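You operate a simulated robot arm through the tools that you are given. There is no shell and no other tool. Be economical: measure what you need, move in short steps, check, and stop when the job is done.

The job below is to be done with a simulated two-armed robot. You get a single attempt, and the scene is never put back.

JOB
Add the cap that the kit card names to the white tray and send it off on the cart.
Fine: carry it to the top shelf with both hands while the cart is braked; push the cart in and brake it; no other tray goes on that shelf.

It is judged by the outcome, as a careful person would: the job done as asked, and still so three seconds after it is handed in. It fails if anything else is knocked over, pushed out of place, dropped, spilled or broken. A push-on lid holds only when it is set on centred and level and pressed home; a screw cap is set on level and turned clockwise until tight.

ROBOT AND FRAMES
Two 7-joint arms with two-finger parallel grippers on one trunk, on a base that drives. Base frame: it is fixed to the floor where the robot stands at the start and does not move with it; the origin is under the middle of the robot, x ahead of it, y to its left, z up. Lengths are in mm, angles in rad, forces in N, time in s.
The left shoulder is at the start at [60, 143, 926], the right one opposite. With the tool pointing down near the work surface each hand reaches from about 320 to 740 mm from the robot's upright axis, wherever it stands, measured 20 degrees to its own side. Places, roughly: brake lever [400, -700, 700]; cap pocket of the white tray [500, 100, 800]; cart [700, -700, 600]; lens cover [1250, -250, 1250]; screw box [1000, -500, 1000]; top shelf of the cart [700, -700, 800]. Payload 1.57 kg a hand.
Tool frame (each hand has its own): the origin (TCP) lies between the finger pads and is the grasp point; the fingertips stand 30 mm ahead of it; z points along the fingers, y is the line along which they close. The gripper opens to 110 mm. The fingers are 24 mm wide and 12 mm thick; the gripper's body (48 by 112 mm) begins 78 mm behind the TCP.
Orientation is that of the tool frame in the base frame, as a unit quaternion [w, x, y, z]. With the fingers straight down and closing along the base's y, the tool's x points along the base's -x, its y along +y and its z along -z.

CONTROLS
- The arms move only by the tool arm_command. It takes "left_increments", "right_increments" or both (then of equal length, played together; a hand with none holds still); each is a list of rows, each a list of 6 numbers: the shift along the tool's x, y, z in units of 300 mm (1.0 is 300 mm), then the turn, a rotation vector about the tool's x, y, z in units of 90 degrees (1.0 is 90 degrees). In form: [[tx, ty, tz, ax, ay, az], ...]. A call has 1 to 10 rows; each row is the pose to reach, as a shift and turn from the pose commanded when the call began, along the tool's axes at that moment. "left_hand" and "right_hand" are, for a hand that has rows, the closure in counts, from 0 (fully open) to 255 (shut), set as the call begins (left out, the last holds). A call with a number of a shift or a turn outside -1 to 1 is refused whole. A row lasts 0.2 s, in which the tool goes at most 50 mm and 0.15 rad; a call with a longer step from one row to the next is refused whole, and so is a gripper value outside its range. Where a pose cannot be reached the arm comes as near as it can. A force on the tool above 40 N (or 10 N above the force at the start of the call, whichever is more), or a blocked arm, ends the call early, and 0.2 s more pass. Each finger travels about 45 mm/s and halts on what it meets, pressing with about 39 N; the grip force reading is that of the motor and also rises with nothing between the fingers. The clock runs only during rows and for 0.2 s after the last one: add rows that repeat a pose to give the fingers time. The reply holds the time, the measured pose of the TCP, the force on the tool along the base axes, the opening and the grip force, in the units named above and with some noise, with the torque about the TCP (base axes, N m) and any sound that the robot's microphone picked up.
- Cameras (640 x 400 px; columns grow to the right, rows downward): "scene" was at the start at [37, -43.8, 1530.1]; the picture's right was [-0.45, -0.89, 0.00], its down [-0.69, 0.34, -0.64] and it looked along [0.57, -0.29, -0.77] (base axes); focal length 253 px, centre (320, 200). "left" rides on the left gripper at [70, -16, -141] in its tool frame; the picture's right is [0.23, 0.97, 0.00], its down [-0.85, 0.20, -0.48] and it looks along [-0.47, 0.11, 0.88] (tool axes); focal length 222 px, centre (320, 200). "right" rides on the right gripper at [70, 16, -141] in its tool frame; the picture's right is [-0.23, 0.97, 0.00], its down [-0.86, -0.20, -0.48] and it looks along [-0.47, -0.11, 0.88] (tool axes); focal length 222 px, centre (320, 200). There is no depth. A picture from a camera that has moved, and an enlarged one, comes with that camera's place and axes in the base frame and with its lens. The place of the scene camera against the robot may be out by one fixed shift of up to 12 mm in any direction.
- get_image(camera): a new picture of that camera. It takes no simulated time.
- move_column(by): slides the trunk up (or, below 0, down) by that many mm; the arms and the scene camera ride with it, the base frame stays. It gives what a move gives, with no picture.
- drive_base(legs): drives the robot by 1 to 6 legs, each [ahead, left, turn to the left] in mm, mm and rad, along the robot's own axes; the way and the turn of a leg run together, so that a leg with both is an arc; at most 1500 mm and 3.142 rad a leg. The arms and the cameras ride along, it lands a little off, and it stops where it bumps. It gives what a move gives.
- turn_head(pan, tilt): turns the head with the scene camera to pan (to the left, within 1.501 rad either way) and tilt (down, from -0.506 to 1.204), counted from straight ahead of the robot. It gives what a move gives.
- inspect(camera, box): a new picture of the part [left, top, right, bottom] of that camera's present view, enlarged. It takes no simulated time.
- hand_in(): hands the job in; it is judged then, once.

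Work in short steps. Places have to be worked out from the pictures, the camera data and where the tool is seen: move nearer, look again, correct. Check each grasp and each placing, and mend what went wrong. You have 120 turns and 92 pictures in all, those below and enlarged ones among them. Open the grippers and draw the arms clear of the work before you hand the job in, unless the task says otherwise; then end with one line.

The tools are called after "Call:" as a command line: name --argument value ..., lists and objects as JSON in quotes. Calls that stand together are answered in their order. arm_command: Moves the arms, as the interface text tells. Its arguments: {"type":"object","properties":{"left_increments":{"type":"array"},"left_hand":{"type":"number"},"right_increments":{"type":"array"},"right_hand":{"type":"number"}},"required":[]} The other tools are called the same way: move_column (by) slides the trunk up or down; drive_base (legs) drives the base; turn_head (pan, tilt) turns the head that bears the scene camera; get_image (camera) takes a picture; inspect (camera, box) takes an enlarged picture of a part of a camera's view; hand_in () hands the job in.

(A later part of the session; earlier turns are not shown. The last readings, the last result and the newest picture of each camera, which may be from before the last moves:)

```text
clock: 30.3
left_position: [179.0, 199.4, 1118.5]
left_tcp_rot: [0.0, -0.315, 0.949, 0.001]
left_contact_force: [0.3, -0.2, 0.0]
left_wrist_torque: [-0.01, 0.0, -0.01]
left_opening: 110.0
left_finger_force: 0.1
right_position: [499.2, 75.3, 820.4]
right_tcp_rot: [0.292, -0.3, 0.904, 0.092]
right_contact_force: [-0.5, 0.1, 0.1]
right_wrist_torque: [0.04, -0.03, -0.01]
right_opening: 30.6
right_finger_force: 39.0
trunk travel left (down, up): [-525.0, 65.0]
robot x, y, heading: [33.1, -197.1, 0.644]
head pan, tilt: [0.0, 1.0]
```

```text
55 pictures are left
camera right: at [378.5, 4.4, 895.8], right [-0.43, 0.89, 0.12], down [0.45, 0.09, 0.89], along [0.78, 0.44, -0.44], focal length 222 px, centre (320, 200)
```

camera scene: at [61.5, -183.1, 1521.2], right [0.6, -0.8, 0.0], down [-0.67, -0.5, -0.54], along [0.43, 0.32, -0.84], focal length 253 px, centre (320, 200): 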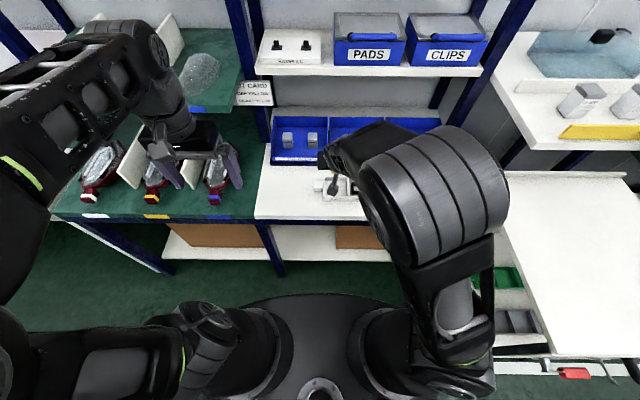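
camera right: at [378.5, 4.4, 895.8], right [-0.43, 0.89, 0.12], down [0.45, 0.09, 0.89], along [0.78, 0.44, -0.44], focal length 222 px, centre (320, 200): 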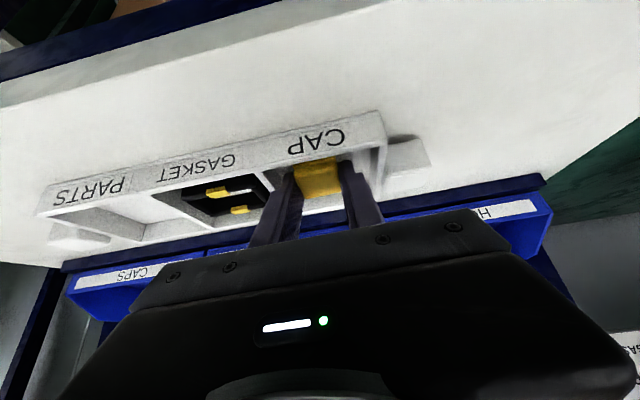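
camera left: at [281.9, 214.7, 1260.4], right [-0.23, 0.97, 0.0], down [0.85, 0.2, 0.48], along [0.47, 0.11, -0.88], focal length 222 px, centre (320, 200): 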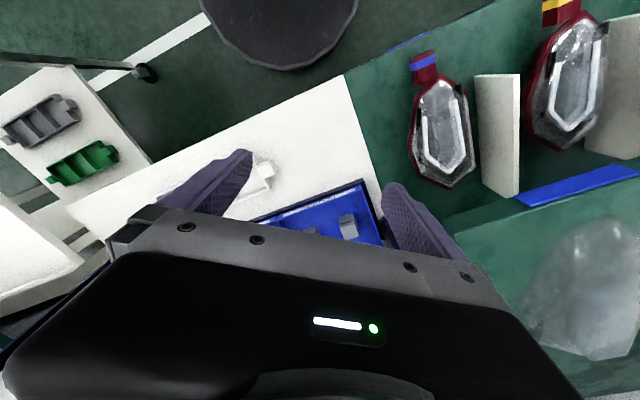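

No contact yet; I continue down in 3 mm steps.

Call:
arm_command --right_increments '[[0.006, 0, 0.008, 0, 0, 0], [0.012, 0, 0.016, 0, 0, 0], [0.018, 0, 0.024, 0, 0, 0], [0.024, 0, 0.032, 0, 0, 0]]'

```text
clock: 31.2
left_position: [178.2, 198.2, 1117.0]
left_tcp_rot: [0.0, -0.316, 0.949, -0.001]
left_contact_force: [-0.3, -1.2, 0.1]
left_wrist_torque: [-0.02, 0.04, 0.0]
left_opening: 110.1
left_finger_force: 0.1
right_position: [501.5, 77.6, 816.4]
right_tcp_rot: [0.296, -0.298, 0.902, 0.097]
right_contact_force: [-2.0, -3.2, 17.7]
right_wrist_torque: [-0.18, 0.19, -0.01]
right_opening: 30.4
right_finger_force: 39.0
trunk travel left (down, up): [-525.0, 65.0]
robot x, y, heading: [37.8, -198.2, 0.641]
head pan, tilt: [0.0, 1.0]
stopped in row 4 (right hand): the force on the tool passed its limit (the readings are from after the stop); the commanded pose is now the measured one
```

Touched the pocket floor. I open only to about 42 mm (pocket walls are close) and lift away.

Call:
arm_command --right_increments '[[-0.004, 0, -0.005, 0, 0, 0], [-0.004, 0, -0.005, 0, 0, 0], [-0.004, 0, -0.005, 0, 0, 0]]' --right_hand 157

Call:
arm_command --right_increments '[[-0.03, 0, -0.045, 0, 0, 0], [-0.08, 0, -0.11, 0, 0, 0], [-0.14, 0, -0.2, 0, 0, 0], [-0.2, 0, -0.28, 0, 0, 0], [-0.2, 0, -0.28, 0, 0, 0]]'

Call:
get_image --camera "right"

```text
clock: 32.0
left_position: [179.2, 200.2, 1117.7]
left_tcp_rot: [0.0, -0.316, 0.949, 0.0]
left_contact_force: [0.6, 0.3, -0.3]
left_wrist_torque: [-0.01, 0.02, -0.01]
left_opening: 110.0
left_finger_force: 0.0
right_position: [500.7, 75.7, 815.5]
right_tcp_rot: [0.294, -0.299, 0.902, 0.096]
right_contact_force: [1.8, -1.2, 5.6]
right_wrist_torque: [0.11, -0.02, -0.05]
right_opening: 39.9
right_finger_force: 0.0
trunk travel left (down, up): [-525.0, 65.0]
robot x, y, heading: [35.6, -194.5, 0.637]
head pan, tilt: [0.0, 1.0]
```

```text
clock: 33.2
left_position: [180.0, 199.3, 1119.3]
left_tcp_rot: [0.0, -0.316, 0.949, -0.001]
left_contact_force: [0.0, 0.5, 0.7]
left_wrist_torque: [-0.01, 0.02, 0.03]
left_opening: 110.0
left_finger_force: 0.0
right_position: [499.3, 76.5, 920.6]
right_tcp_rot: [0.295, -0.298, 0.903, 0.095]
right_contact_force: [0.2, 0.3, 0.0]
right_wrist_torque: [-0.03, 0.0, 0.0]
right_opening: 42.4
right_finger_force: 0.0
trunk travel left (down, up): [-525.0, 65.0]
robot x, y, heading: [32.2, -202.6, 0.64]
head pan, tilt: [0.0, 1.0]
```

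```text
54 pictures are left
camera right: at [379.0, 5.2, 993.2], right [-0.43, 0.89, 0.13], down [0.45, 0.09, 0.89], along [0.78, 0.44, -0.43], focal length 222 px, centre (320, 200)
```

right: 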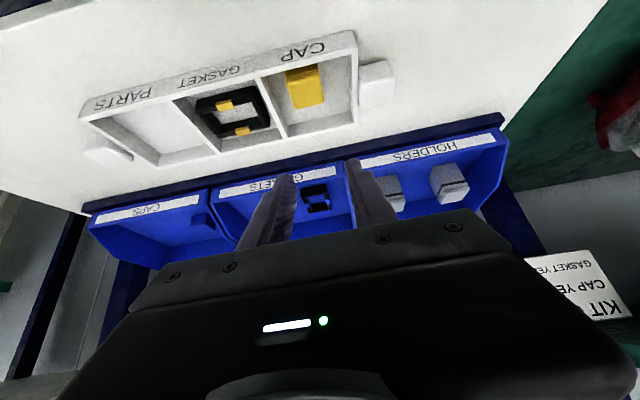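

The yellow cap lies in the CAP pocket. Now I set the right hand upright and look at the cart and brake.

Call:
arm_command --right_increments '[[-0.06, 0, -0.05, 0, 0.09, 0], [-0.1, 0, -0.1, 0, 0.18, 0], [-0.1, 0, -0.15, 0, 0.27, 0], [-0.1, 0, -0.2, 0, 0.36, 0], [-0.1, 0, -0.2, 0, 0.402, 0], [-0.1, 0, -0.2, 0, 0.402, 0]]' --right_hand 0

Call:
turn_head --pan -0.9 --tilt 0.7

Call:
get_image --camera "scene"

```text
clock: 34.6
left_position: [180.2, 199.7, 1118.6]
left_tcp_rot: [0.0, -0.316, 0.949, 0.0]
left_contact_force: [-0.1, 0.0, 0.3]
left_wrist_torque: [0.03, -0.02, -0.01]
left_opening: 109.6
left_finger_force: 0.1
right_position: [491.1, 69.6, 986.3]
right_tcp_rot: [0.0, -0.314, 0.949, -0.002]
right_contact_force: [-0.3, -0.3, -0.1]
right_wrist_torque: [-0.03, 0.02, 0.0]
right_opening: 110.0
right_finger_force: 0.1
trunk travel left (down, up): [-525.0, 65.0]
robot x, y, heading: [34.4, -198.9, 0.643]
head pan, tilt: [0.0, 1.0]
```

```text
clock: 35.8
left_position: [179.1, 199.0, 1118.3]
left_tcp_rot: [0.001, -0.316, 0.949, 0.0]
left_contact_force: [1.0, 0.4, 0.2]
left_wrist_torque: [0.01, 0.01, 0.02]
left_opening: 110.1
left_finger_force: 0.1
right_position: [490.7, 69.4, 986.1]
right_tcp_rot: [0.0, -0.314, 0.949, -0.003]
right_contact_force: [0.0, 0.1, -0.3]
right_wrist_torque: [0.01, 0.04, 0.02]
right_opening: 110.1
right_finger_force: 0.0
trunk travel left (down, up): [-525.0, 65.0]
robot x, y, heading: [30.1, -197.4, 0.641]
head pan, tilt: [-0.901, 0.7]
```

```text
53 pictures are left
camera scene: at [89.3, -247.1, 1544.5], right [-0.26, -0.97, 0.0], down [-0.62, 0.16, -0.76], along [0.74, -0.2, -0.64], focal length 253 px, centre (320, 200)
```

scene: 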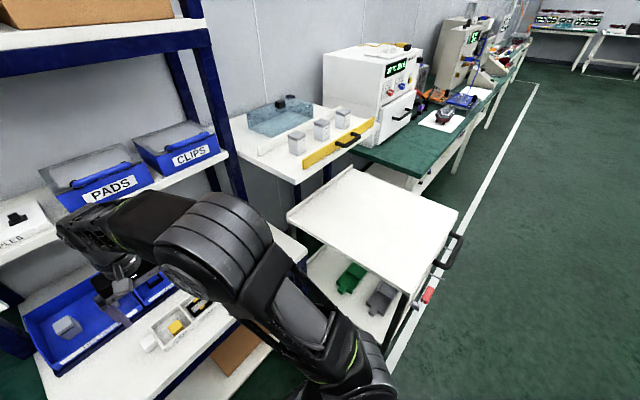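

Call:
inspect --camera "scene" --box '[270, 150, 490, 380]'

Call:
inspect --camera "scene" --box '[370, 220, 480, 380]'

```text
1.74 times, centred on (380, 265) of scene
camera zoom: at [89.3, -247.1, 1544.5], right [-0.26, -0.97, 0.0], down [-0.62, 0.16, -0.76], along [0.74, -0.2, -0.64], focal length 440 px, centre (216, 87)
```

zoom: 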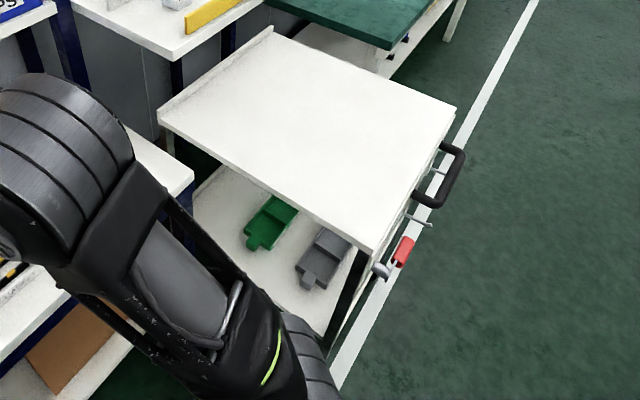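

```text
2.50 times, centred on (425, 300) of scene
camera zoom: at [89.3, -247.1, 1544.5], right [-0.26, -0.97, 0.0], down [-0.62, 0.16, -0.76], along [0.74, -0.2, -0.64], focal length 633 px, centre (58, -50)
```

zoom: 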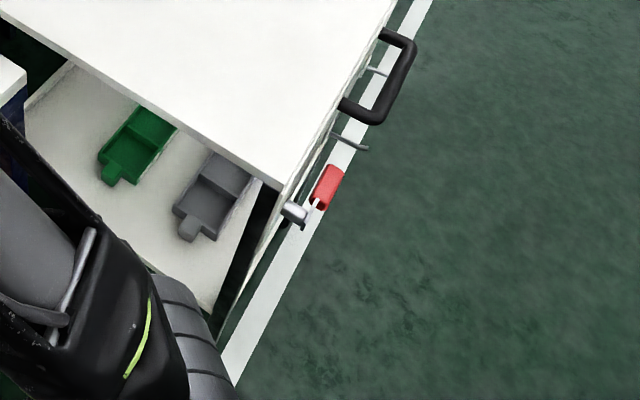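

I back away from the bench and drive right to face the cart's handle side and read the brake.

Call:
drive_base --legs '[[-350, 0, 0], [0, -700, 0]]'

Call:
turn_head --pan -0.15 --tilt 0.9

Call:
get_image --camera "scene"

Call:
get_image --camera "right"

```text
clock: 41.5
left_position: [311.7, -566.9, 1118.7]
left_tcp_rot: [0.0, -0.317, 0.949, 0.0]
left_contact_force: [0.4, 1.0, -0.1]
left_wrist_torque: [0.04, 0.02, -0.04]
left_opening: 109.9
left_finger_force: 0.1
right_position: [623.8, -695.8, 986.5]
right_tcp_rot: [0.0, -0.314, 0.949, -0.002]
right_contact_force: [0.6, -0.2, 0.5]
right_wrist_torque: [0.01, 0.01, -0.02]
right_opening: 110.1
right_finger_force: 0.1
trunk travel left (down, up): [-525.0, 65.0]
robot x, y, heading: [166.8, -967.3, 0.64]
head pan, tilt: [-0.901, 0.7]
```

```text
clock: 42.6
left_position: [310.0, -566.9, 1118.5]
left_tcp_rot: [0.0, -0.317, 0.949, 0.0]
left_contact_force: [-1.3, 0.3, 0.1]
left_wrist_torque: [-0.01, -0.02, 0.0]
left_opening: 110.1
left_finger_force: 0.2
right_position: [622.2, -695.3, 985.9]
right_tcp_rot: [-0.001, -0.314, 0.95, -0.002]
right_contact_force: [-0.1, -0.4, 0.7]
right_wrist_torque: [-0.01, 0.0, -0.01]
right_opening: 110.1
right_finger_force: 0.1
trunk travel left (down, up): [-525.0, 65.0]
robot x, y, heading: [166.2, -962.5, 0.641]
head pan, tilt: [-0.15, 0.901]
```

```text
50 pictures are left
camera scene: at [205.7, -955.7, 1528.4], right [0.47, -0.88, 0.0], down [-0.69, -0.37, -0.62], along [0.55, 0.29, -0.78], focal length 253 px, centre (320, 200)
```

scene: 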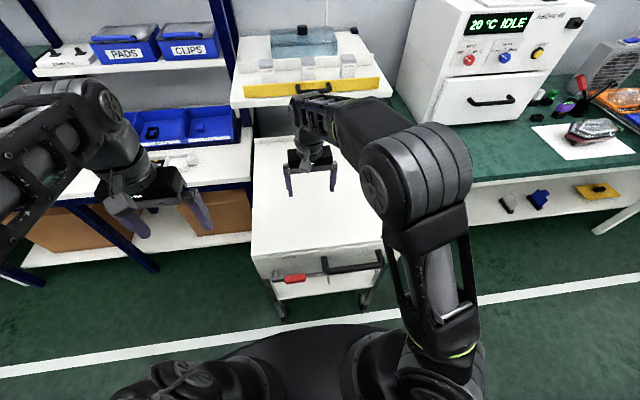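

```text
49 pictures are left
camera right: at [557.3, -724.4, 1127.5], right [-0.4, 0.92, 0.0], down [0.8, 0.35, 0.48], along [0.44, 0.19, -0.88], focal length 222 px, centre (320, 200)
```

right: 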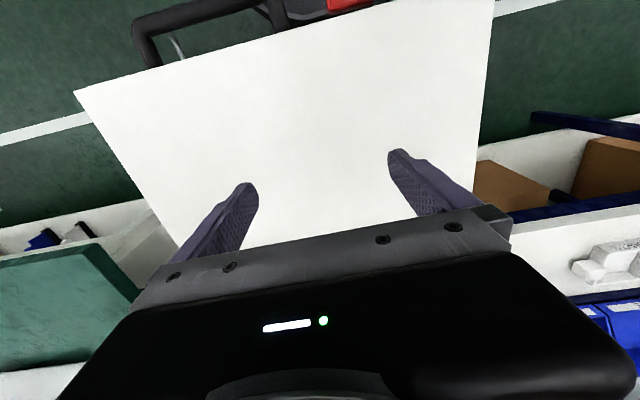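

Call:
inspect --camera "scene" --box '[240, 230, 400, 330]'

```text
4.00 times, centred on (320, 280) of scene
camera zoom: at [205.7, -955.7, 1528.4], right [0.47, -0.88, 0.0], down [-0.69, -0.37, -0.62], along [0.55, 0.29, -0.78], focal length 1013 px, centre (320, -120)
```

zoom: 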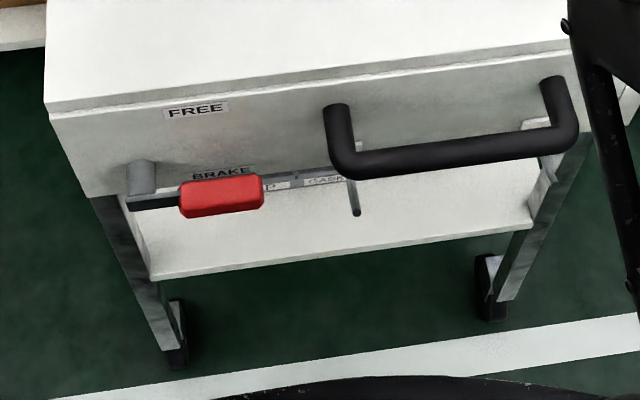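

The lever stands at BRAKE (FREE is up), so the cart is braked for loading. I now turn both hands 90° so that they can grip the tray's end blocks, cameras outward.

Call:
arm_command --left_increments '[[-0.056, -0.027, 0.039, 0, 0, 0.095], [-0.112, -0.054, 0.078, 0, 0, 0.19], [-0.168, -0.08, 0.118, 0, 0, 0.285], [-0.224, -0.107, 0.157, 0, 0, 0.38], [-0.28, -0.133, 0.196, 0, 0, 0.475], [-0.336, -0.16, 0.235, 0, 0, 0.57], [-0.392, -0.187, 0.275, 0, 0, 0.665], [-0.448, -0.213, 0.314, 0, 0, 0.76], [-0.504, -0.24, 0.353, 0, 0, 0.855], [-0.56, -0.267, 0.393, 0, 0, 0.95]]' --right_increments '[[0, -0.03, 0, 0, 0, -0.095], [0, -0.06, 0, 0, 0, -0.19], [0, -0.09, 0, 0, 0, -0.285], [0, -0.12, -0.01, 0, 0, -0.38], [0, -0.15, -0.02, 0, 0, -0.475], [0, -0.18, -0.03, 0, 0, -0.57], [0, -0.21, -0.04, 0, 0, -0.665], [0, -0.24, -0.047, 0, 0, -0.76], [0.01, -0.27, -0.047, 0, 0, -0.855], [0.017, -0.303, -0.047, 0, 0, -0.95]]'

Call:
drive_base --legs '[[0, 548, 0], [300, 0, 0]]'

Call:
turn_head --pan 0.0 --tilt 0.9

Call:
get_image --camera "scene"

Call:
get_image --camera "left"

Call:
get_image --camera "right"

```text
clock: 44.8
left_position: [495.0, -530.3, 999.6]
left_tcp_rot: [0.0, 0.413, 0.911, -0.001]
left_contact_force: [0.8, 0.1, 0.2]
left_wrist_torque: [0.02, 0.04, -0.02]
left_opening: 110.1
left_finger_force: 0.0
right_position: [673.5, -770.8, 1001.6]
right_tcp_rot: [0.002, 0.876, -0.482, 0.0]
right_contact_force: [-0.2, -0.5, 0.1]
right_wrist_torque: [0.0, 0.0, 0.01]
right_opening: 110.0
right_finger_force: 0.1
trunk travel left (down, up): [-525.0, 65.0]
robot x, y, heading: [164.8, -965.9, 0.645]
head pan, tilt: [-0.15, 0.901]
```

```text
clock: 49.5
left_position: [420.4, 79.7, 1001.3]
left_tcp_rot: [0.0, 0.416, 0.909, 0.0]
left_contact_force: [0.4, 0.3, -0.7]
left_wrist_torque: [0.02, 0.03, 0.06]
left_opening: 110.1
left_finger_force: 0.1
right_position: [595.7, -164.3, 999.6]
right_tcp_rot: [0.002, 0.872, -0.489, 0.001]
right_contact_force: [0.3, -0.6, -0.2]
right_wrist_torque: [-0.03, -0.03, 0.01]
right_opening: 109.8
right_finger_force: 0.0
trunk travel left (down, up): [-525.0, 65.0]
robot x, y, heading: [85.9, -348.9, 0.63]
head pan, tilt: [-0.15, 0.901]
```

```text
clock: 50.2
left_position: [418.4, 79.7, 1000.7]
left_tcp_rot: [-0.001, 0.416, 0.909, -0.001]
left_contact_force: [0.3, -0.4, 0.2]
left_wrist_torque: [-0.01, -0.01, 0.02]
left_opening: 110.3
left_finger_force: 0.1
right_position: [595.2, -163.7, 1000.1]
right_tcp_rot: [0.002, 0.872, -0.489, 0.001]
right_contact_force: [0.1, -1.1, -1.1]
right_wrist_torque: [0.01, 0.01, -0.01]
right_opening: 109.7
right_finger_force: 0.0
trunk travel left (down, up): [-525.0, 65.0]
robot x, y, heading: [85.5, -350.9, 0.631]
head pan, tilt: [0.0, 0.901]
```

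```text
47 pictures are left
camera scene: at [120.8, -333.5, 1528.4], right [0.59, -0.81, 0.0], down [-0.63, -0.46, -0.62], along [0.5, 0.37, -0.78], focal length 253 px, centre (320, 200)
```

scene: 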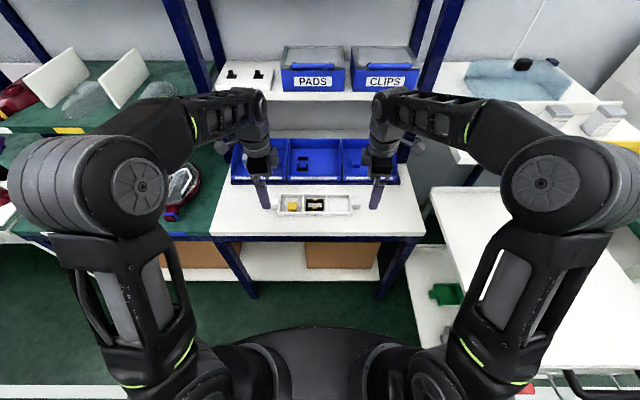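

```text
46 pictures are left
camera left: at [360.9, 122.1, 1141.5], right [0.59, 0.81, 0.0], down [0.71, -0.52, 0.48], along [0.39, -0.28, -0.88], focal length 222 px, centre (320, 200)
```

left: 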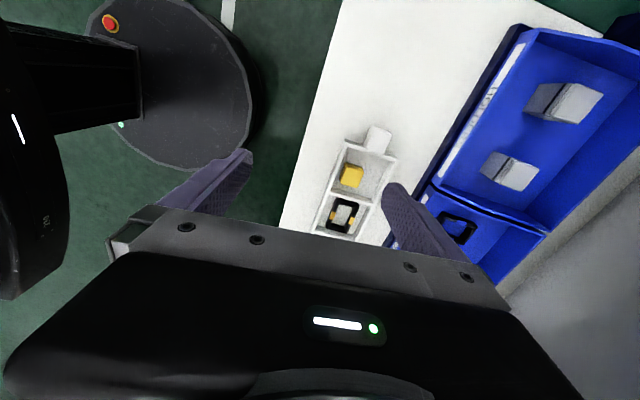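

```text
45 pictures are left
camera right: at [618.4, -232.1, 1142.3], right [-0.95, -0.32, 0.0], down [-0.28, 0.84, 0.47], along [-0.15, 0.45, -0.88], focal length 222 px, centre (320, 200)
```

right: 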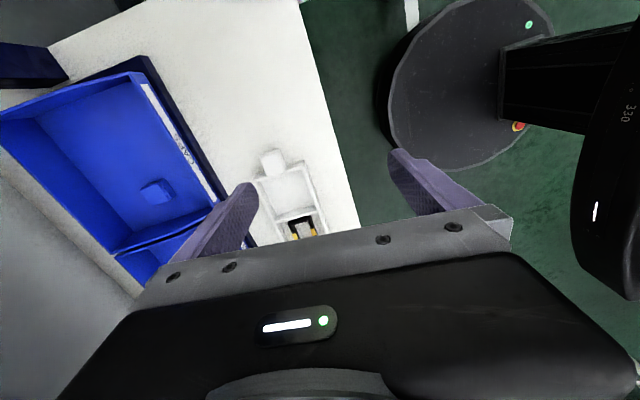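

Handles measured at left (476,147) and right (657,-103). I bring both hands above them at z 880, aligned to the tray, with fingers at about 70 mm.

Call:
arm_command --left_increments '[[0.011, 0.073, 0.05, 0, 0, 0.03], [0.022, 0.146, 0.15, 0, 0, 0.056], [0.033, 0.22, 0.28, 0, 0, 0.056], [0.044, 0.291, 0.4, 0, 0, 0.056], [0.044, 0.291, 0.4, 0, 0, 0.056]]' --right_increments '[[-0.016, -0.07, 0.05, 0, 0, -0.03], [-0.032, -0.14, 0.15, 0, 0, -0.05], [-0.05, -0.21, 0.28, 0, 0, -0.05], [-0.065, -0.281, 0.4, 0, 0, -0.05], [-0.065, -0.281, 0.4, 0, 0, -0.05]]' --left_hand 93 --right_hand 93

Call:
get_image --camera "left"

Call:
get_image --camera "right"

```text
clock: 51.5
left_position: [476.9, 145.4, 880.2]
left_tcp_rot: [0.0, 0.457, 0.89, 0.001]
left_contact_force: [0.1, -0.4, 0.4]
left_wrist_torque: [0.05, 0.0, 0.0]
left_opening: 69.7
left_finger_force: 0.0
right_position: [658.0, -104.7, 880.2]
right_tcp_rot: [0.001, 0.891, -0.454, 0.001]
right_contact_force: [-0.6, 0.1, -0.3]
right_wrist_torque: [0.04, 0.03, -0.02]
right_opening: 70.0
right_finger_force: 0.0
trunk travel left (down, up): [-525.0, 65.0]
robot x, y, heading: [85.6, -352.1, 0.633]
head pan, tilt: [0.0, 0.901]
```

```text
44 pictures are left
camera left: at [422.5, 193.4, 1022.4], right [0.66, 0.75, 0.0], down [0.66, -0.58, 0.48], along [0.36, -0.32, -0.88], focal length 222 px, centre (320, 200)
```

left: 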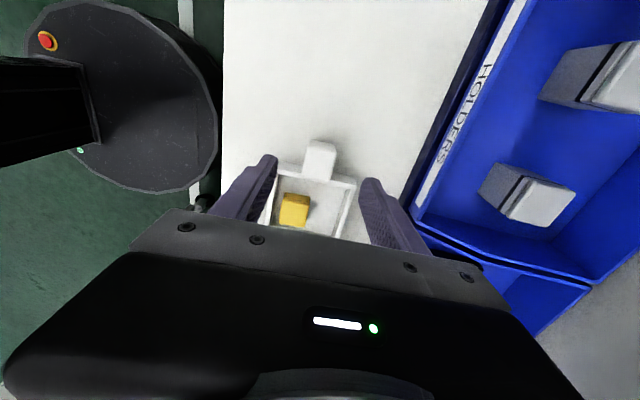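

```text
43 pictures are left
camera right: at [685.2, -170.9, 1022.2], right [-0.92, -0.39, 0.0], down [-0.34, 0.81, 0.48], along [-0.18, 0.44, -0.88], focal length 222 px, centre (320, 200)
```

right: 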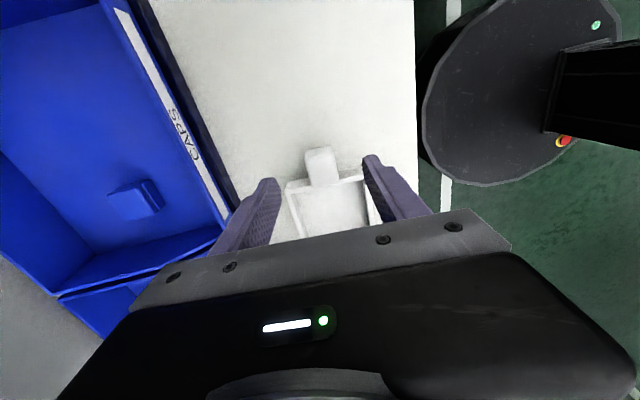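

Both hands are well aligned. I descend to z 816 around the blocks.

Call:
arm_command --left_increments '[[0, 0, 0.1, 0, 0, 0], [0, 0, 0.17, 0, 0, 0], [0, 0, 0.2, 0, 0, 0], [0, 0, 0.213, 0, 0, 0]]' --right_increments '[[-0.01, 0, 0.1, 0, 0, 0], [-0.01, 0, 0.17, 0, 0, 0], [-0.01, 0, 0.2, 0, 0, 0], [-0.01, 0, 0.213, 0, 0, 0]]'

Call:
get_image --camera "left"

Call:
get_image --camera "right"

```text
clock: 52.5
left_position: [476.4, 146.7, 817.5]
left_tcp_rot: [0.0, 0.456, 0.89, 0.0]
left_contact_force: [-0.1, -0.9, 0.2]
left_wrist_torque: [0.01, 0.0, 0.04]
left_opening: 69.9
left_finger_force: 0.0
right_position: [655.8, -101.5, 817.8]
right_tcp_rot: [0.002, 0.891, -0.454, 0.001]
right_contact_force: [-0.1, 0.8, -0.7]
right_wrist_torque: [0.0, 0.0, -0.02]
right_opening: 69.9
right_finger_force: 0.1
trunk travel left (down, up): [-525.0, 65.0]
robot x, y, heading: [85.4, -353.0, 0.632]
head pan, tilt: [0.0, 0.901]
```

```text
42 pictures are left
camera left: at [422.7, 193.6, 957.6], right [0.66, 0.75, 0.0], down [0.66, -0.58, 0.48], along [0.36, -0.32, -0.88], focal length 222 px, centre (320, 200)
```

left: 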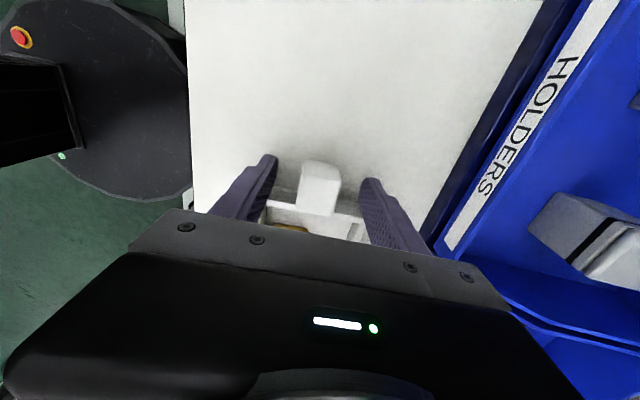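

```text
41 pictures are left
camera right: at [684.0, -167.3, 958.1], right [-0.92, -0.39, 0.0], down [-0.34, 0.81, 0.47], along [-0.18, 0.44, -0.88], focal length 222 px, centre (320, 200)
```

right: 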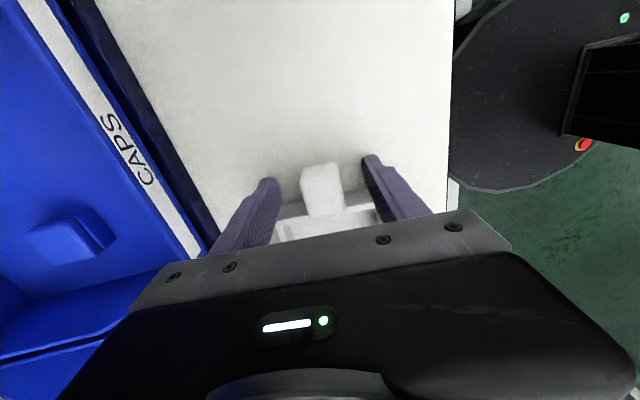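

The blocks lie between the fingers. I close both hands.

Call:
arm_command --left_increments '[[0, 0, 0, 0, 0, 0], [0, 0, 0, 0, 0, 0], [0, 0, 0, 0, 0, 0], [0, 0, 0, 0, 0, 0], [0, 0, 0, 0, 0, 0], [0, 0, 0, 0, 0, 0]]' --right_increments '[[0, 0, 0, 0, 0, 0], [0, 0, 0, 0, 0, 0], [0, 0, 0, 0, 0, 0], [0, 0, 0, 0, 0, 0], [0, 0, 0, 0, 0, 0], [0, 0, 0, 0, 0, 0]]' --left_hand 255 --right_hand 255

```text
clock: 53.9
left_position: [476.5, 146.4, 816.7]
left_tcp_rot: [0.0, 0.457, 0.89, 0.001]
left_contact_force: [0.0, -0.3, 0.2]
left_wrist_torque: [0.0, -0.01, 0.19]
left_opening: 29.5
left_finger_force: 39.0
right_position: [654.0, -100.8, 816.7]
right_tcp_rot: [0.001, 0.891, -0.454, 0.001]
right_contact_force: [-0.6, -0.5, 0.5]
right_wrist_torque: [0.09, -0.05, -0.06]
right_opening: 29.5
right_finger_force: 39.0
trunk travel left (down, up): [-525.0, 65.0]
robot x, y, heading: [84.9, -351.1, 0.633]
head pan, tilt: [0.0, 0.901]
```

Both grips hold at 29.5 mm. I lift both hands together 100 mm and check the tray.

Call:
arm_command --left_increments '[[0, 0, -0.04, 0, 0, 0], [0, 0, -0.09, 0, 0, 0], [0, 0, -0.15, 0, 0, 0], [0, 0, -0.21, 0, 0, 0], [0, 0, -0.27, 0, 0, 0], [0, 0, -0.333, 0, 0, 0], [0, 0, -0.4, 0, 0, 0], [0, 0, -0.4, 0, 0, 0]]' --right_increments '[[0, 0, -0.04, 0, 0, 0], [0, 0, -0.09, 0, 0, 0], [0, 0, -0.15, 0, 0, 0], [0, 0, -0.21, 0, 0, 0], [0, 0, -0.27, 0, 0, 0], [0, 0, -0.333, 0, 0, 0], [0, 0, -0.4, 0, 0, 0], [0, 0, -0.4, 0, 0, 0]]'

Call:
inspect --camera "scene" --box '[220, 90, 420, 260]'

```text
clock: 55.6
left_position: [476.1, 147.3, 936.4]
left_tcp_rot: [0.0, 0.457, 0.89, -0.001]
left_contact_force: [1.0, -3.0, -2.9]
left_wrist_torque: [0.51, 0.52, -0.12]
left_opening: 29.7
left_finger_force: 39.7
right_position: [654.4, -100.3, 935.2]
right_tcp_rot: [0.001, 0.892, -0.453, 0.001]
right_contact_force: [-0.8, 3.6, -0.8]
right_wrist_torque: [-0.29, -0.32, -0.4]
right_opening: 29.6
right_finger_force: 39.2
trunk travel left (down, up): [-525.0, 65.0]
robot x, y, heading: [87.6, -354.9, 0.63]
head pan, tilt: [0.0, 0.901]
```

```text
2.35 times, centred on (320, 175) of scene
camera zoom: at [121.3, -333.1, 1528.4], right [0.59, -0.81, 0.0], down [-0.63, -0.46, -0.62], along [0.5, 0.37, -0.78], focal length 596 px, centre (320, 259)
```

zoom: 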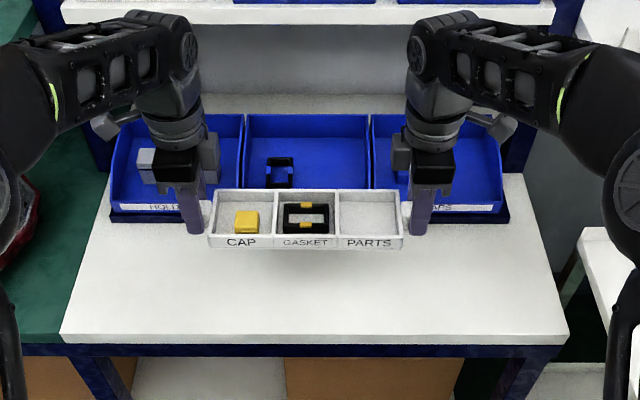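

The tray is level and held. I drive back and then right so that the tray comes over the cart's top shelf.

Call:
drive_base --legs '[[-290, 0, 0], [0, -664, 0]]'

Call:
turn_head --pan 0.0 --tilt 0.95

Call:
get_image --camera "scene"

Call:
get_image --camera "left"

```text
clock: 60.9
left_position: [630.5, -558.9, 936.3]
left_tcp_rot: [0.0, 0.457, 0.89, -0.001]
left_contact_force: [4.5, -7.2, -1.0]
left_wrist_torque: [-0.25, -0.06, 0.05]
left_opening: 29.4
left_finger_force: 39.3
right_position: [808.4, -807.0, 935.2]
right_tcp_rot: [0.002, 0.891, -0.454, 0.001]
right_contact_force: [-4.3, 8.3, -2.0]
right_wrist_torque: [0.11, 0.0, -0.3]
right_opening: 29.5
right_finger_force: 39.4
trunk travel left (down, up): [-525.0, 65.0]
robot x, y, heading: [235.0, -1055.7, 0.629]
head pan, tilt: [0.0, 0.901]
```

```text
clock: 61.5
left_position: [631.0, -559.0, 937.1]
left_tcp_rot: [0.0, 0.457, 0.89, -0.002]
left_contact_force: [-0.1, -0.9, -1.5]
left_wrist_torque: [-0.03, 0.01, 0.09]
left_opening: 29.6
left_finger_force: 39.4
right_position: [808.8, -804.5, 935.0]
right_tcp_rot: [0.002, 0.891, -0.454, 0.001]
right_contact_force: [-0.2, 0.6, -1.2]
right_wrist_torque: [0.01, 0.0, -0.25]
right_opening: 29.3
right_finger_force: 38.8
trunk travel left (down, up): [-525.0, 65.0]
robot x, y, heading: [239.9, -1057.4, 0.636]
head pan, tilt: [0.0, 0.949]
```

```text
39 pictures are left
camera scene: at [272.1, -1039.7, 1524.8], right [0.59, -0.81, 0.0], down [-0.66, -0.48, -0.58], along [0.47, 0.34, -0.81], focal length 253 px, centre (320, 200)
```

scene: 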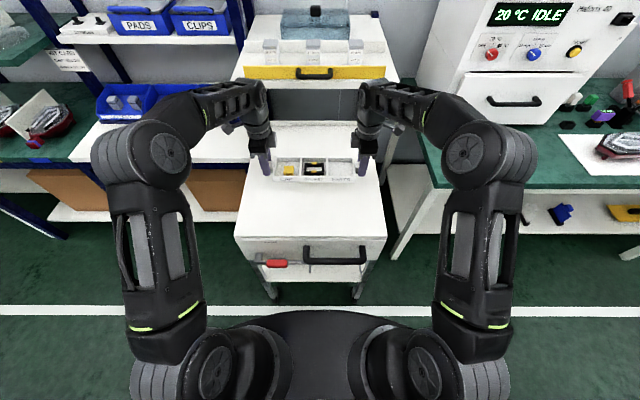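

```text
38 pictures are left
camera left: at [575.9, -510.6, 1077.4], right [0.66, 0.75, 0.0], down [0.66, -0.58, 0.48], along [0.36, -0.32, -0.88], focal length 222 px, centre (320, 200)
```

left: 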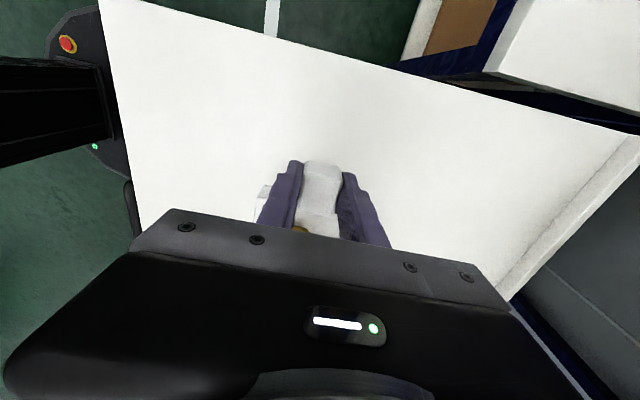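

The tray is over the shelf, centred (n≈180, a≈975). I lower both hands together, slowing near z 865.

Call:
arm_command --left_increments '[[0, 0, 0.08, 0, 0, 0], [0, 0, 0.14, 0, 0, 0], [0, 0, 0.18, 0, 0, 0], [0, 0, 0.2, 0, 0, 0], [0, 0, 0.213, 0, 0, 0], [0, 0, 0.226, 0, 0, 0], [0, 0, 0.24, 0, 0, 0]]' --right_increments '[[0, 0, 0.08, 0, 0, 0], [0, 0, 0.14, 0, 0, 0], [0, 0, 0.18, 0, 0, 0], [0, 0, 0.2, 0, 0, 0], [0, 0, 0.213, 0, 0, 0], [0, 0, 0.226, 0, 0, 0], [0, 0, 0.24, 0, 0, 0]]'

Call:
inspect --camera "scene" --box '[220, 110, 420, 290]'

```text
clock: 63.2
left_position: [631.1, -557.8, 874.1]
left_tcp_rot: [0.004, 0.455, 0.89, 0.006]
left_contact_force: [-4.7, -2.9, 20.1]
left_wrist_torque: [0.13, 1.46, -0.13]
left_opening: 29.8
left_finger_force: 39.3
right_position: [809.1, -805.2, 872.0]
right_tcp_rot: [-0.006, 0.891, -0.454, 0.005]
right_contact_force: [-0.6, -0.4, 17.1]
right_wrist_torque: [-1.15, 0.35, -0.2]
right_opening: 29.7
right_finger_force: 38.9
trunk travel left (down, up): [-525.0, 65.0]
robot x, y, heading: [235.1, -1055.3, 0.631]
head pan, tilt: [0.0, 0.949]
stopped in row 7 (left hand): the force on the tool passed its limit (the readings are from after the stop); the commanded pose is now the measured one
```

```text
2.22 times, centred on (320, 200) of scene
camera zoom: at [268.2, -1042.9, 1524.7], right [0.59, -0.81, 0.0], down [-0.65, -0.48, -0.58], along [0.47, 0.35, -0.81], focal length 563 px, centre (320, 200)
```

zoom: 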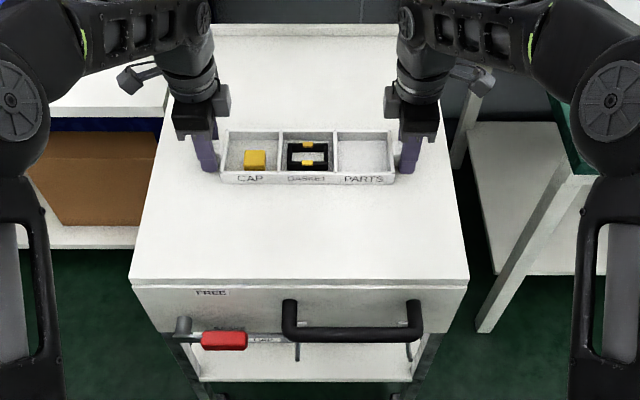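

The tray rests on the shelf (top ≈ 836). I open both hands and rise.

Call:
arm_command --left_increments '[[0, 0, 0, 0, 0, 0], [0, 0, 0, 0, 0, 0], [0, 0, 0, 0, 0, 0], [0, 0, 0, 0, 0, 0]]' --right_increments '[[0, 0, 0, 0, 0, 0], [0, 0, 0, 0, 0, 0], [0, 0, 0, 0, 0, 0], [0, 0, 0, 0, 0, 0]]' --left_hand 90 --right_hand 90

Call:
arm_command --left_increments '[[0, 0, -0.05, 0, 0, 0], [0, 0, -0.15, 0, 0, 0], [0, 0, -0.3, 0, 0, 0], [0, 0, -0.4, 0, 0, 0], [0, 0, -0.4, 0, 0, 0]]' --right_increments '[[0, 0, -0.05, 0, 0, 0], [0, 0, -0.15, 0, 0, 0], [0, 0, -0.3, 0, 0, 0], [0, 0, -0.4, 0, 0, 0], [0, 0, -0.4, 0, 0, 0]]'

Call:
get_image --camera "scene"

```text
clock: 64.2
left_position: [633.7, -556.1, 869.9]
left_tcp_rot: [0.004, 0.454, 0.891, 0.005]
left_contact_force: [11.5, 8.3, 18.9]
left_wrist_torque: [-0.02, 0.27, -0.09]
left_opening: 58.3
left_finger_force: 0.0
right_position: [813.1, -803.0, 871.4]
right_tcp_rot: [-0.007, 0.89, -0.456, 0.003]
right_contact_force: [19.9, 13.6, 24.2]
right_wrist_torque: [-0.08, 0.08, 0.01]
right_opening: 50.1
right_finger_force: 0.1
trunk travel left (down, up): [-525.0, 65.0]
robot x, y, heading: [234.4, -1058.4, 0.632]
head pan, tilt: [0.0, 0.949]
```

```text
clock: 65.4
left_position: [630.9, -557.0, 990.2]
left_tcp_rot: [0.003, 0.456, 0.89, 0.002]
left_contact_force: [0.0, -0.4, 0.2]
left_wrist_torque: [0.0, -0.01, 0.0]
left_opening: 71.1
left_finger_force: 0.1
right_position: [809.0, -807.1, 988.3]
right_tcp_rot: [-0.003, 0.891, -0.454, 0.002]
right_contact_force: [0.4, -0.7, 1.0]
right_wrist_torque: [0.0, -0.01, 0.01]
right_opening: 71.2
right_finger_force: 0.0
trunk travel left (down, up): [-525.0, 65.0]
robot x, y, heading: [239.5, -1058.0, 0.635]
head pan, tilt: [0.0, 0.949]
```

```text
36 pictures are left
camera scene: at [272.2, -1039.7, 1524.7], right [0.59, -0.81, 0.0], down [-0.66, -0.48, -0.58], along [0.47, 0.34, -0.81], focal length 253 px, centre (320, 200)
```

scene: 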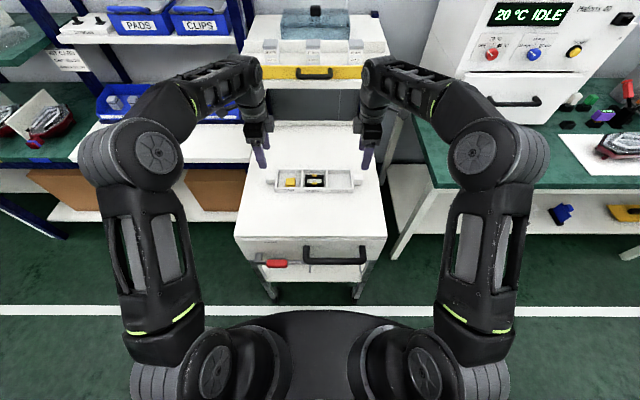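

Tray sits on the shelf. Before unbraking, I look at the space behind the cart to see how far "in" is.

Call:
inspect --camera "scene" --box '[220, 0, 440, 140]'

Call:
inspect --camera "scene" --box '[230, 160, 400, 310]'

```text
2.86 times, centred on (330, 70) of scene
camera zoom: at [272.2, -1039.7, 1524.7], right [0.59, -0.81, 0.0], down [-0.66, -0.48, -0.58], along [0.47, 0.34, -0.81], focal length 724 px, centre (291, 571)
```

zoom: 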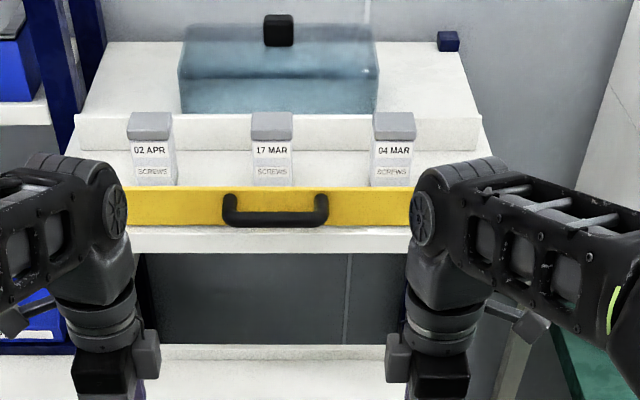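

```text
2.67 times, centred on (315, 235) of scene
camera zoom: at [272.2, -1039.7, 1524.7], right [0.59, -0.81, 0.0], down [-0.66, -0.48, -0.58], along [0.47, 0.34, -0.81], focal length 675 px, centre (333, 107)
```

zoom: 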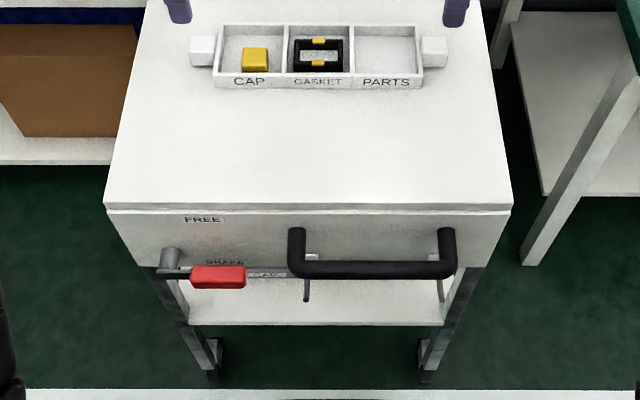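

The bay under the taller side bench (top ≈1060) lies straight ahead of the cart. I back off about 320 mm, then turn the left hand to point horizontally at the lever with fingers one above the other.

Call:
drive_base --legs '[[-320, 0, 0]]'

Call:
arm_command --left_increments '[[0, 0, 0, -0.09, 0, 0], [0, 0, 0, -0.18, 0, 0], [0, 0, 0, -0.27, 0, 0], [0, 0, 0, -0.36, 0, 0], [0, 0, 0, -0.45, 0, 0], [0, 0, 0, -0.54, 0, 0], [0, 0, 0, -0.63, 0, 0], [0, 0, 0, -0.72, 0, 0], [0, 0, 0, -0.81, 0, 0], [0, 0, 0, -0.9, 0, 0]]' --left_hand 110

Call:
arm_command --left_increments '[[0, 0, 0, -0.08, 0, 0], [0, 0, 0, -0.1, 0, 0]]'

Call:
get_image --camera "left"

Call:
get_image --camera "scene"

```text
clock: 67.5
left_position: [368.7, -747.0, 990.0]
left_tcp_rot: [0.003, 0.455, 0.89, 0.004]
left_contact_force: [-0.2, -0.4, 1.9]
left_wrist_torque: [0.01, -0.05, 0.02]
left_opening: 71.1
left_finger_force: 0.1
right_position: [548.8, -997.0, 988.1]
right_tcp_rot: [-0.004, 0.891, -0.455, 0.002]
right_contact_force: [-0.4, -0.1, 1.0]
right_wrist_torque: [-0.01, -0.02, 0.01]
right_opening: 71.4
right_finger_force: 0.1
trunk travel left (down, up): [-525.0, 65.0]
robot x, y, heading: [-22.2, -1244.6, 0.628]
head pan, tilt: [0.0, 0.949]
```

```text
clock: 69.7
left_position: [372.3, -747.5, 990.6]
left_tcp_rot: [0.264, 0.372, 0.726, 0.515]
left_contact_force: [0.2, 0.2, 0.0]
left_wrist_torque: [0.0, -0.01, 0.04]
left_opening: 62.7
left_finger_force: 0.1
left hand out of reach, approached as far as the arm can: row 10
right_position: [548.3, -996.1, 987.6]
right_tcp_rot: [-0.004, 0.891, -0.454, 0.002]
right_contact_force: [-0.1, 0.0, 0.0]
right_wrist_torque: [0.03, 0.03, 0.0]
right_opening: 71.0
right_finger_force: 0.1
trunk travel left (down, up): [-525.0, 65.0]
robot x, y, heading: [-22.9, -1245.0, 0.626]
head pan, tilt: [0.0, 0.949]
```

```text
clock: 70.3
left_position: [370.8, -745.7, 989.4]
left_tcp_rot: [0.265, 0.371, 0.726, 0.515]
left_contact_force: [0.1, 0.1, 0.1]
left_wrist_torque: [-0.01, -0.01, 0.04]
left_opening: 62.6
left_finger_force: 0.1
left hand out of reach, approached as far as the arm can: row 1, 2
right_position: [549.0, -995.6, 987.7]
right_tcp_rot: [-0.003, 0.891, -0.454, 0.002]
right_contact_force: [-0.7, -0.4, -0.3]
right_wrist_torque: [0.0, 0.0, -0.01]
right_opening: 71.4
right_finger_force: 0.0
trunk travel left (down, up): [-525.0, 65.0]
robot x, y, heading: [-24.2, -1242.4, 0.631]
head pan, tilt: [0.0, 0.949]
```

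```text
33 pictures are left
camera left: at [216.8, -771.1, 1020.3], right [0.13, 0.37, 0.92], down [0.19, -0.92, 0.35], along [0.97, 0.13, -0.19], focal length 222 px, centre (320, 200)
```

left: 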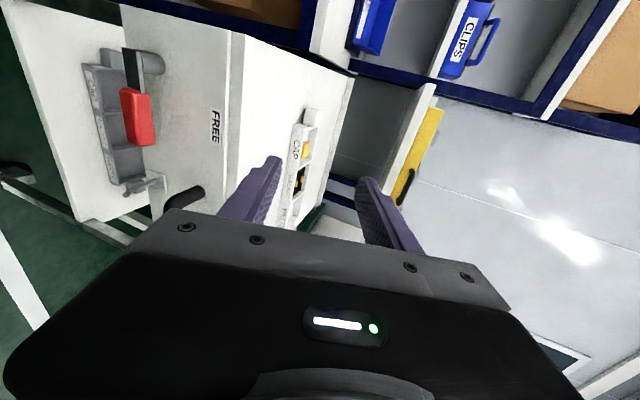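

```text
32 pictures are left
camera scene: at [11.6, -1230.2, 1524.8], right [0.59, -0.81, 0.0], down [-0.66, -0.48, -0.58], along [0.47, 0.34, -0.81], focal length 253 px, centre (320, 200)
```

scene: 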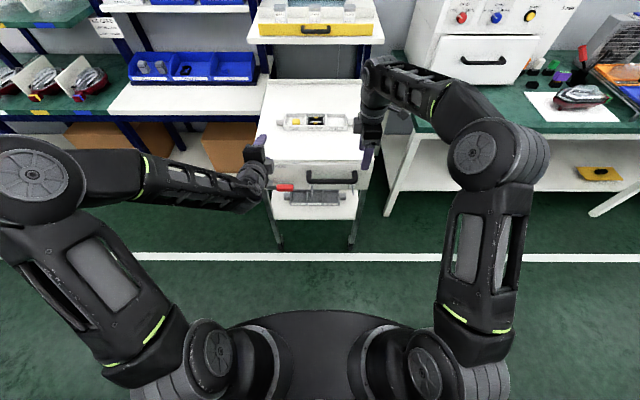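

The tool tilts 19° below horizontal at its limit, which serves. The grip is near (439,-729,725). I lower the hand first, as a test of the axes.

Call:
arm_command --left_increments '[[-0.02, -0.12, 0, 0, 0, 0], [-0.04, -0.24, 0, 0, 0, 0], [-0.06, -0.36, 0, 0, 0, 0], [-0.08, -0.48, 0, 0, 0, 0], [-0.085, -0.6, 0, 0, 0, 0], [-0.085, -0.6, 0, 0, 0, 0]]'

Call:
get_image --camera "left"

```text
clock: 71.9
left_position: [296.0, -841.7, 748.3]
left_tcp_rot: [0.258, 0.266, 0.845, 0.386]
left_contact_force: [-0.4, 0.4, -0.2]
left_wrist_torque: [0.0, 0.0, -0.01]
left_opening: 62.5
left_finger_force: 0.0
left hand out of reach, approached as far as the arm can: row 1, 2, 3, 4, 5, 6
right_position: [547.1, -996.4, 988.3]
right_tcp_rot: [-0.004, 0.891, -0.453, 0.003]
right_contact_force: [-0.9, -0.6, 0.3]
right_wrist_torque: [0.02, -0.05, 0.01]
right_opening: 71.1
right_finger_force: 0.1
trunk travel left (down, up): [-525.0, 65.0]
robot x, y, heading: [-18.3, -1244.1, 0.633]
head pan, tilt: [0.0, 0.949]
stopped in row 6 (left hand): the arm was blocked; the commanded pose is now the measured one
```

```text
31 pictures are left
camera left: at [149.7, -877.7, 799.2], right [0.08, 0.69, 0.72], down [0.36, -0.69, 0.63], along [0.93, 0.21, -0.31], focal length 222 px, centre (320, 200)
```

left: 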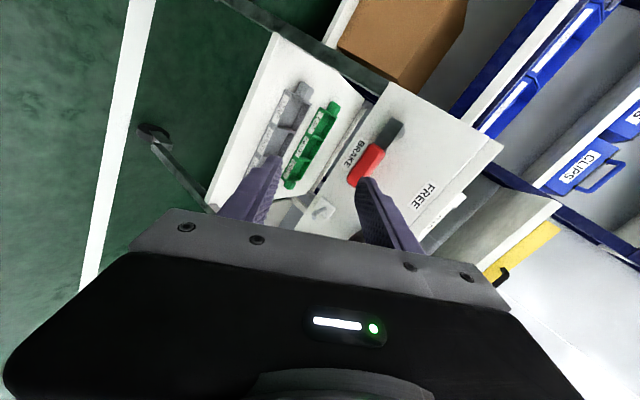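

The left arm hits joint limits at this height. I clear the right hand back, then lower the trunk 200 mm so that the shoulder is level with the lever.

Call:
arm_command --right_increments '[[0, 0.1, -0.1, 0, 0, 0], [0, 0.2, -0.2, 0, 0, 0], [0, 0.3, -0.3, 0, 0, 0], [0, 0.4, -0.4, 0, 0, 0], [0, 0.4, -0.4, 0, 0, 0]]'

Call:
move_column --by -200

Call:
arm_command --left_increments '[[-0.03, 0.08, -0.057, -0.076, -0.017, 0.037], [-0.06, 0.16, -0.114, -0.152, -0.034, 0.074], [-0.09, 0.24, -0.171, -0.227, -0.051, 0.111], [-0.12, 0.32, -0.228, -0.303, -0.068, 0.148], [-0.15, 0.4, -0.285, -0.379, -0.085, 0.185], [-0.15, 0.4, -0.285, -0.379, -0.085, 0.185]]'

Call:
get_image --camera "left"

```text
clock: 73.1
left_position: [296.8, -839.1, 748.4]
left_tcp_rot: [0.258, 0.267, 0.845, 0.386]
left_contact_force: [0.3, -0.3, -0.9]
left_wrist_torque: [-0.02, 0.01, 0.02]
left_opening: 62.7
left_finger_force: 0.1
right_position: [451.3, -1068.9, 1106.3]
right_tcp_rot: [-0.003, 0.891, -0.454, 0.001]
right_contact_force: [0.5, -0.2, 0.7]
right_wrist_torque: [0.0, 0.03, -0.02]
right_opening: 71.1
right_finger_force: 0.1
trunk travel left (down, up): [-525.0, 65.0]
robot x, y, heading: [-22.8, -1244.7, 0.633]
head pan, tilt: [0.0, 0.949]
```

```text
clock: 75.3
left_position: [295.9, -839.7, 547.9]
left_tcp_rot: [0.257, 0.265, 0.845, 0.386]
left_contact_force: [-0.2, 0.5, -0.3]
left_wrist_torque: [0.02, -0.02, 0.0]
left_opening: 62.6
left_finger_force: 0.1
right_position: [451.3, -1068.3, 907.6]
right_tcp_rot: [-0.003, 0.891, -0.454, 0.003]
right_contact_force: [-0.7, 0.1, 0.1]
right_wrist_torque: [0.01, -0.02, 0.05]
right_opening: 71.1
right_finger_force: 0.2
trunk travel left (down, up): [-325.0, 265.0]
robot x, y, heading: [-18.2, -1244.9, 0.635]
head pan, tilt: [0.0, 0.949]
```

```text
clock: 76.7
left_position: [303.1, -846.6, 701.4]
left_tcp_rot: [0.321, 0.322, 0.629, 0.631]
left_contact_force: [-1.1, -0.1, -0.2]
left_wrist_torque: [0.04, 0.02, -0.01]
left_opening: 62.6
left_finger_force: 0.1
right_position: [451.3, -1067.9, 907.5]
right_tcp_rot: [-0.004, 0.891, -0.454, 0.002]
right_contact_force: [1.0, 0.4, -0.1]
right_wrist_torque: [0.0, -0.01, 0.0]
right_opening: 71.0
right_finger_force: 0.0
trunk travel left (down, up): [-325.0, 265.0]
robot x, y, heading: [-17.8, -1246.6, 0.631]
head pan, tilt: [0.0, 0.949]
```

```text
30 pictures are left
camera left: at [147.8, -872.5, 684.7], right [-0.13, 0.18, 0.97], down [0.12, -0.97, 0.2], along [0.98, 0.14, 0.11], focal length 222 px, centre (320, 200)
```

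left: 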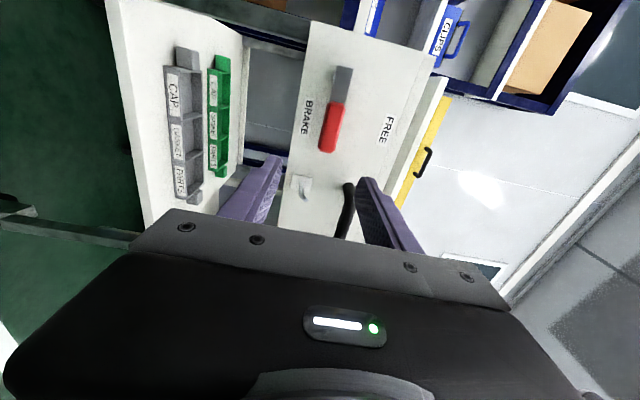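

Now the hand is level. From here: pivot near a=791, z≈720, the lever is horizontal with BRAKE just below it and FREE up beside the vertical position. I line up with the grip and move part-way in.

Call:
arm_command --left_increments '[[0.025, 0.03, 0.1, 0, 0, 0], [0.051, 0.062, 0.2, 0, 0, 0], [0.051, 0.062, 0.33, 0, 0, 0], [0.051, 0.062, 0.33, 0, 0, 0]]'

Call:
get_image --camera "left"

```text
clock: 77.7
left_position: [374.4, -776.2, 719.8]
left_tcp_rot: [0.32, 0.322, 0.629, 0.631]
left_contact_force: [-0.3, 1.0, -0.4]
left_wrist_torque: [0.0, 0.02, 0.03]
left_opening: 62.4
left_finger_force: 0.0
right_position: [450.9, -1067.4, 906.7]
right_tcp_rot: [-0.004, 0.891, -0.455, 0.003]
right_contact_force: [-0.6, -0.1, 0.3]
right_wrist_torque: [-0.03, -0.02, -0.01]
right_opening: 71.2
right_finger_force: 0.1
trunk travel left (down, up): [-325.0, 265.0]
robot x, y, heading: [-21.1, -1243.8, 0.631]
head pan, tilt: [0.0, 0.949]
```

```text
29 pictures are left
camera left: at [219.2, -802.0, 703.5], right [-0.13, 0.18, 0.97], down [0.12, -0.97, 0.2], along [0.98, 0.14, 0.11], focal length 222 px, centre (320, 200)
```

left: 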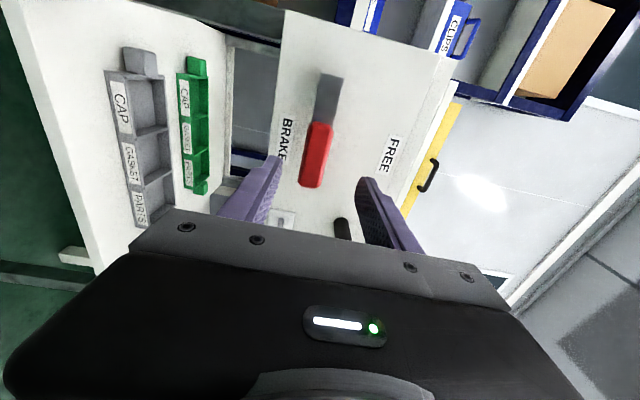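

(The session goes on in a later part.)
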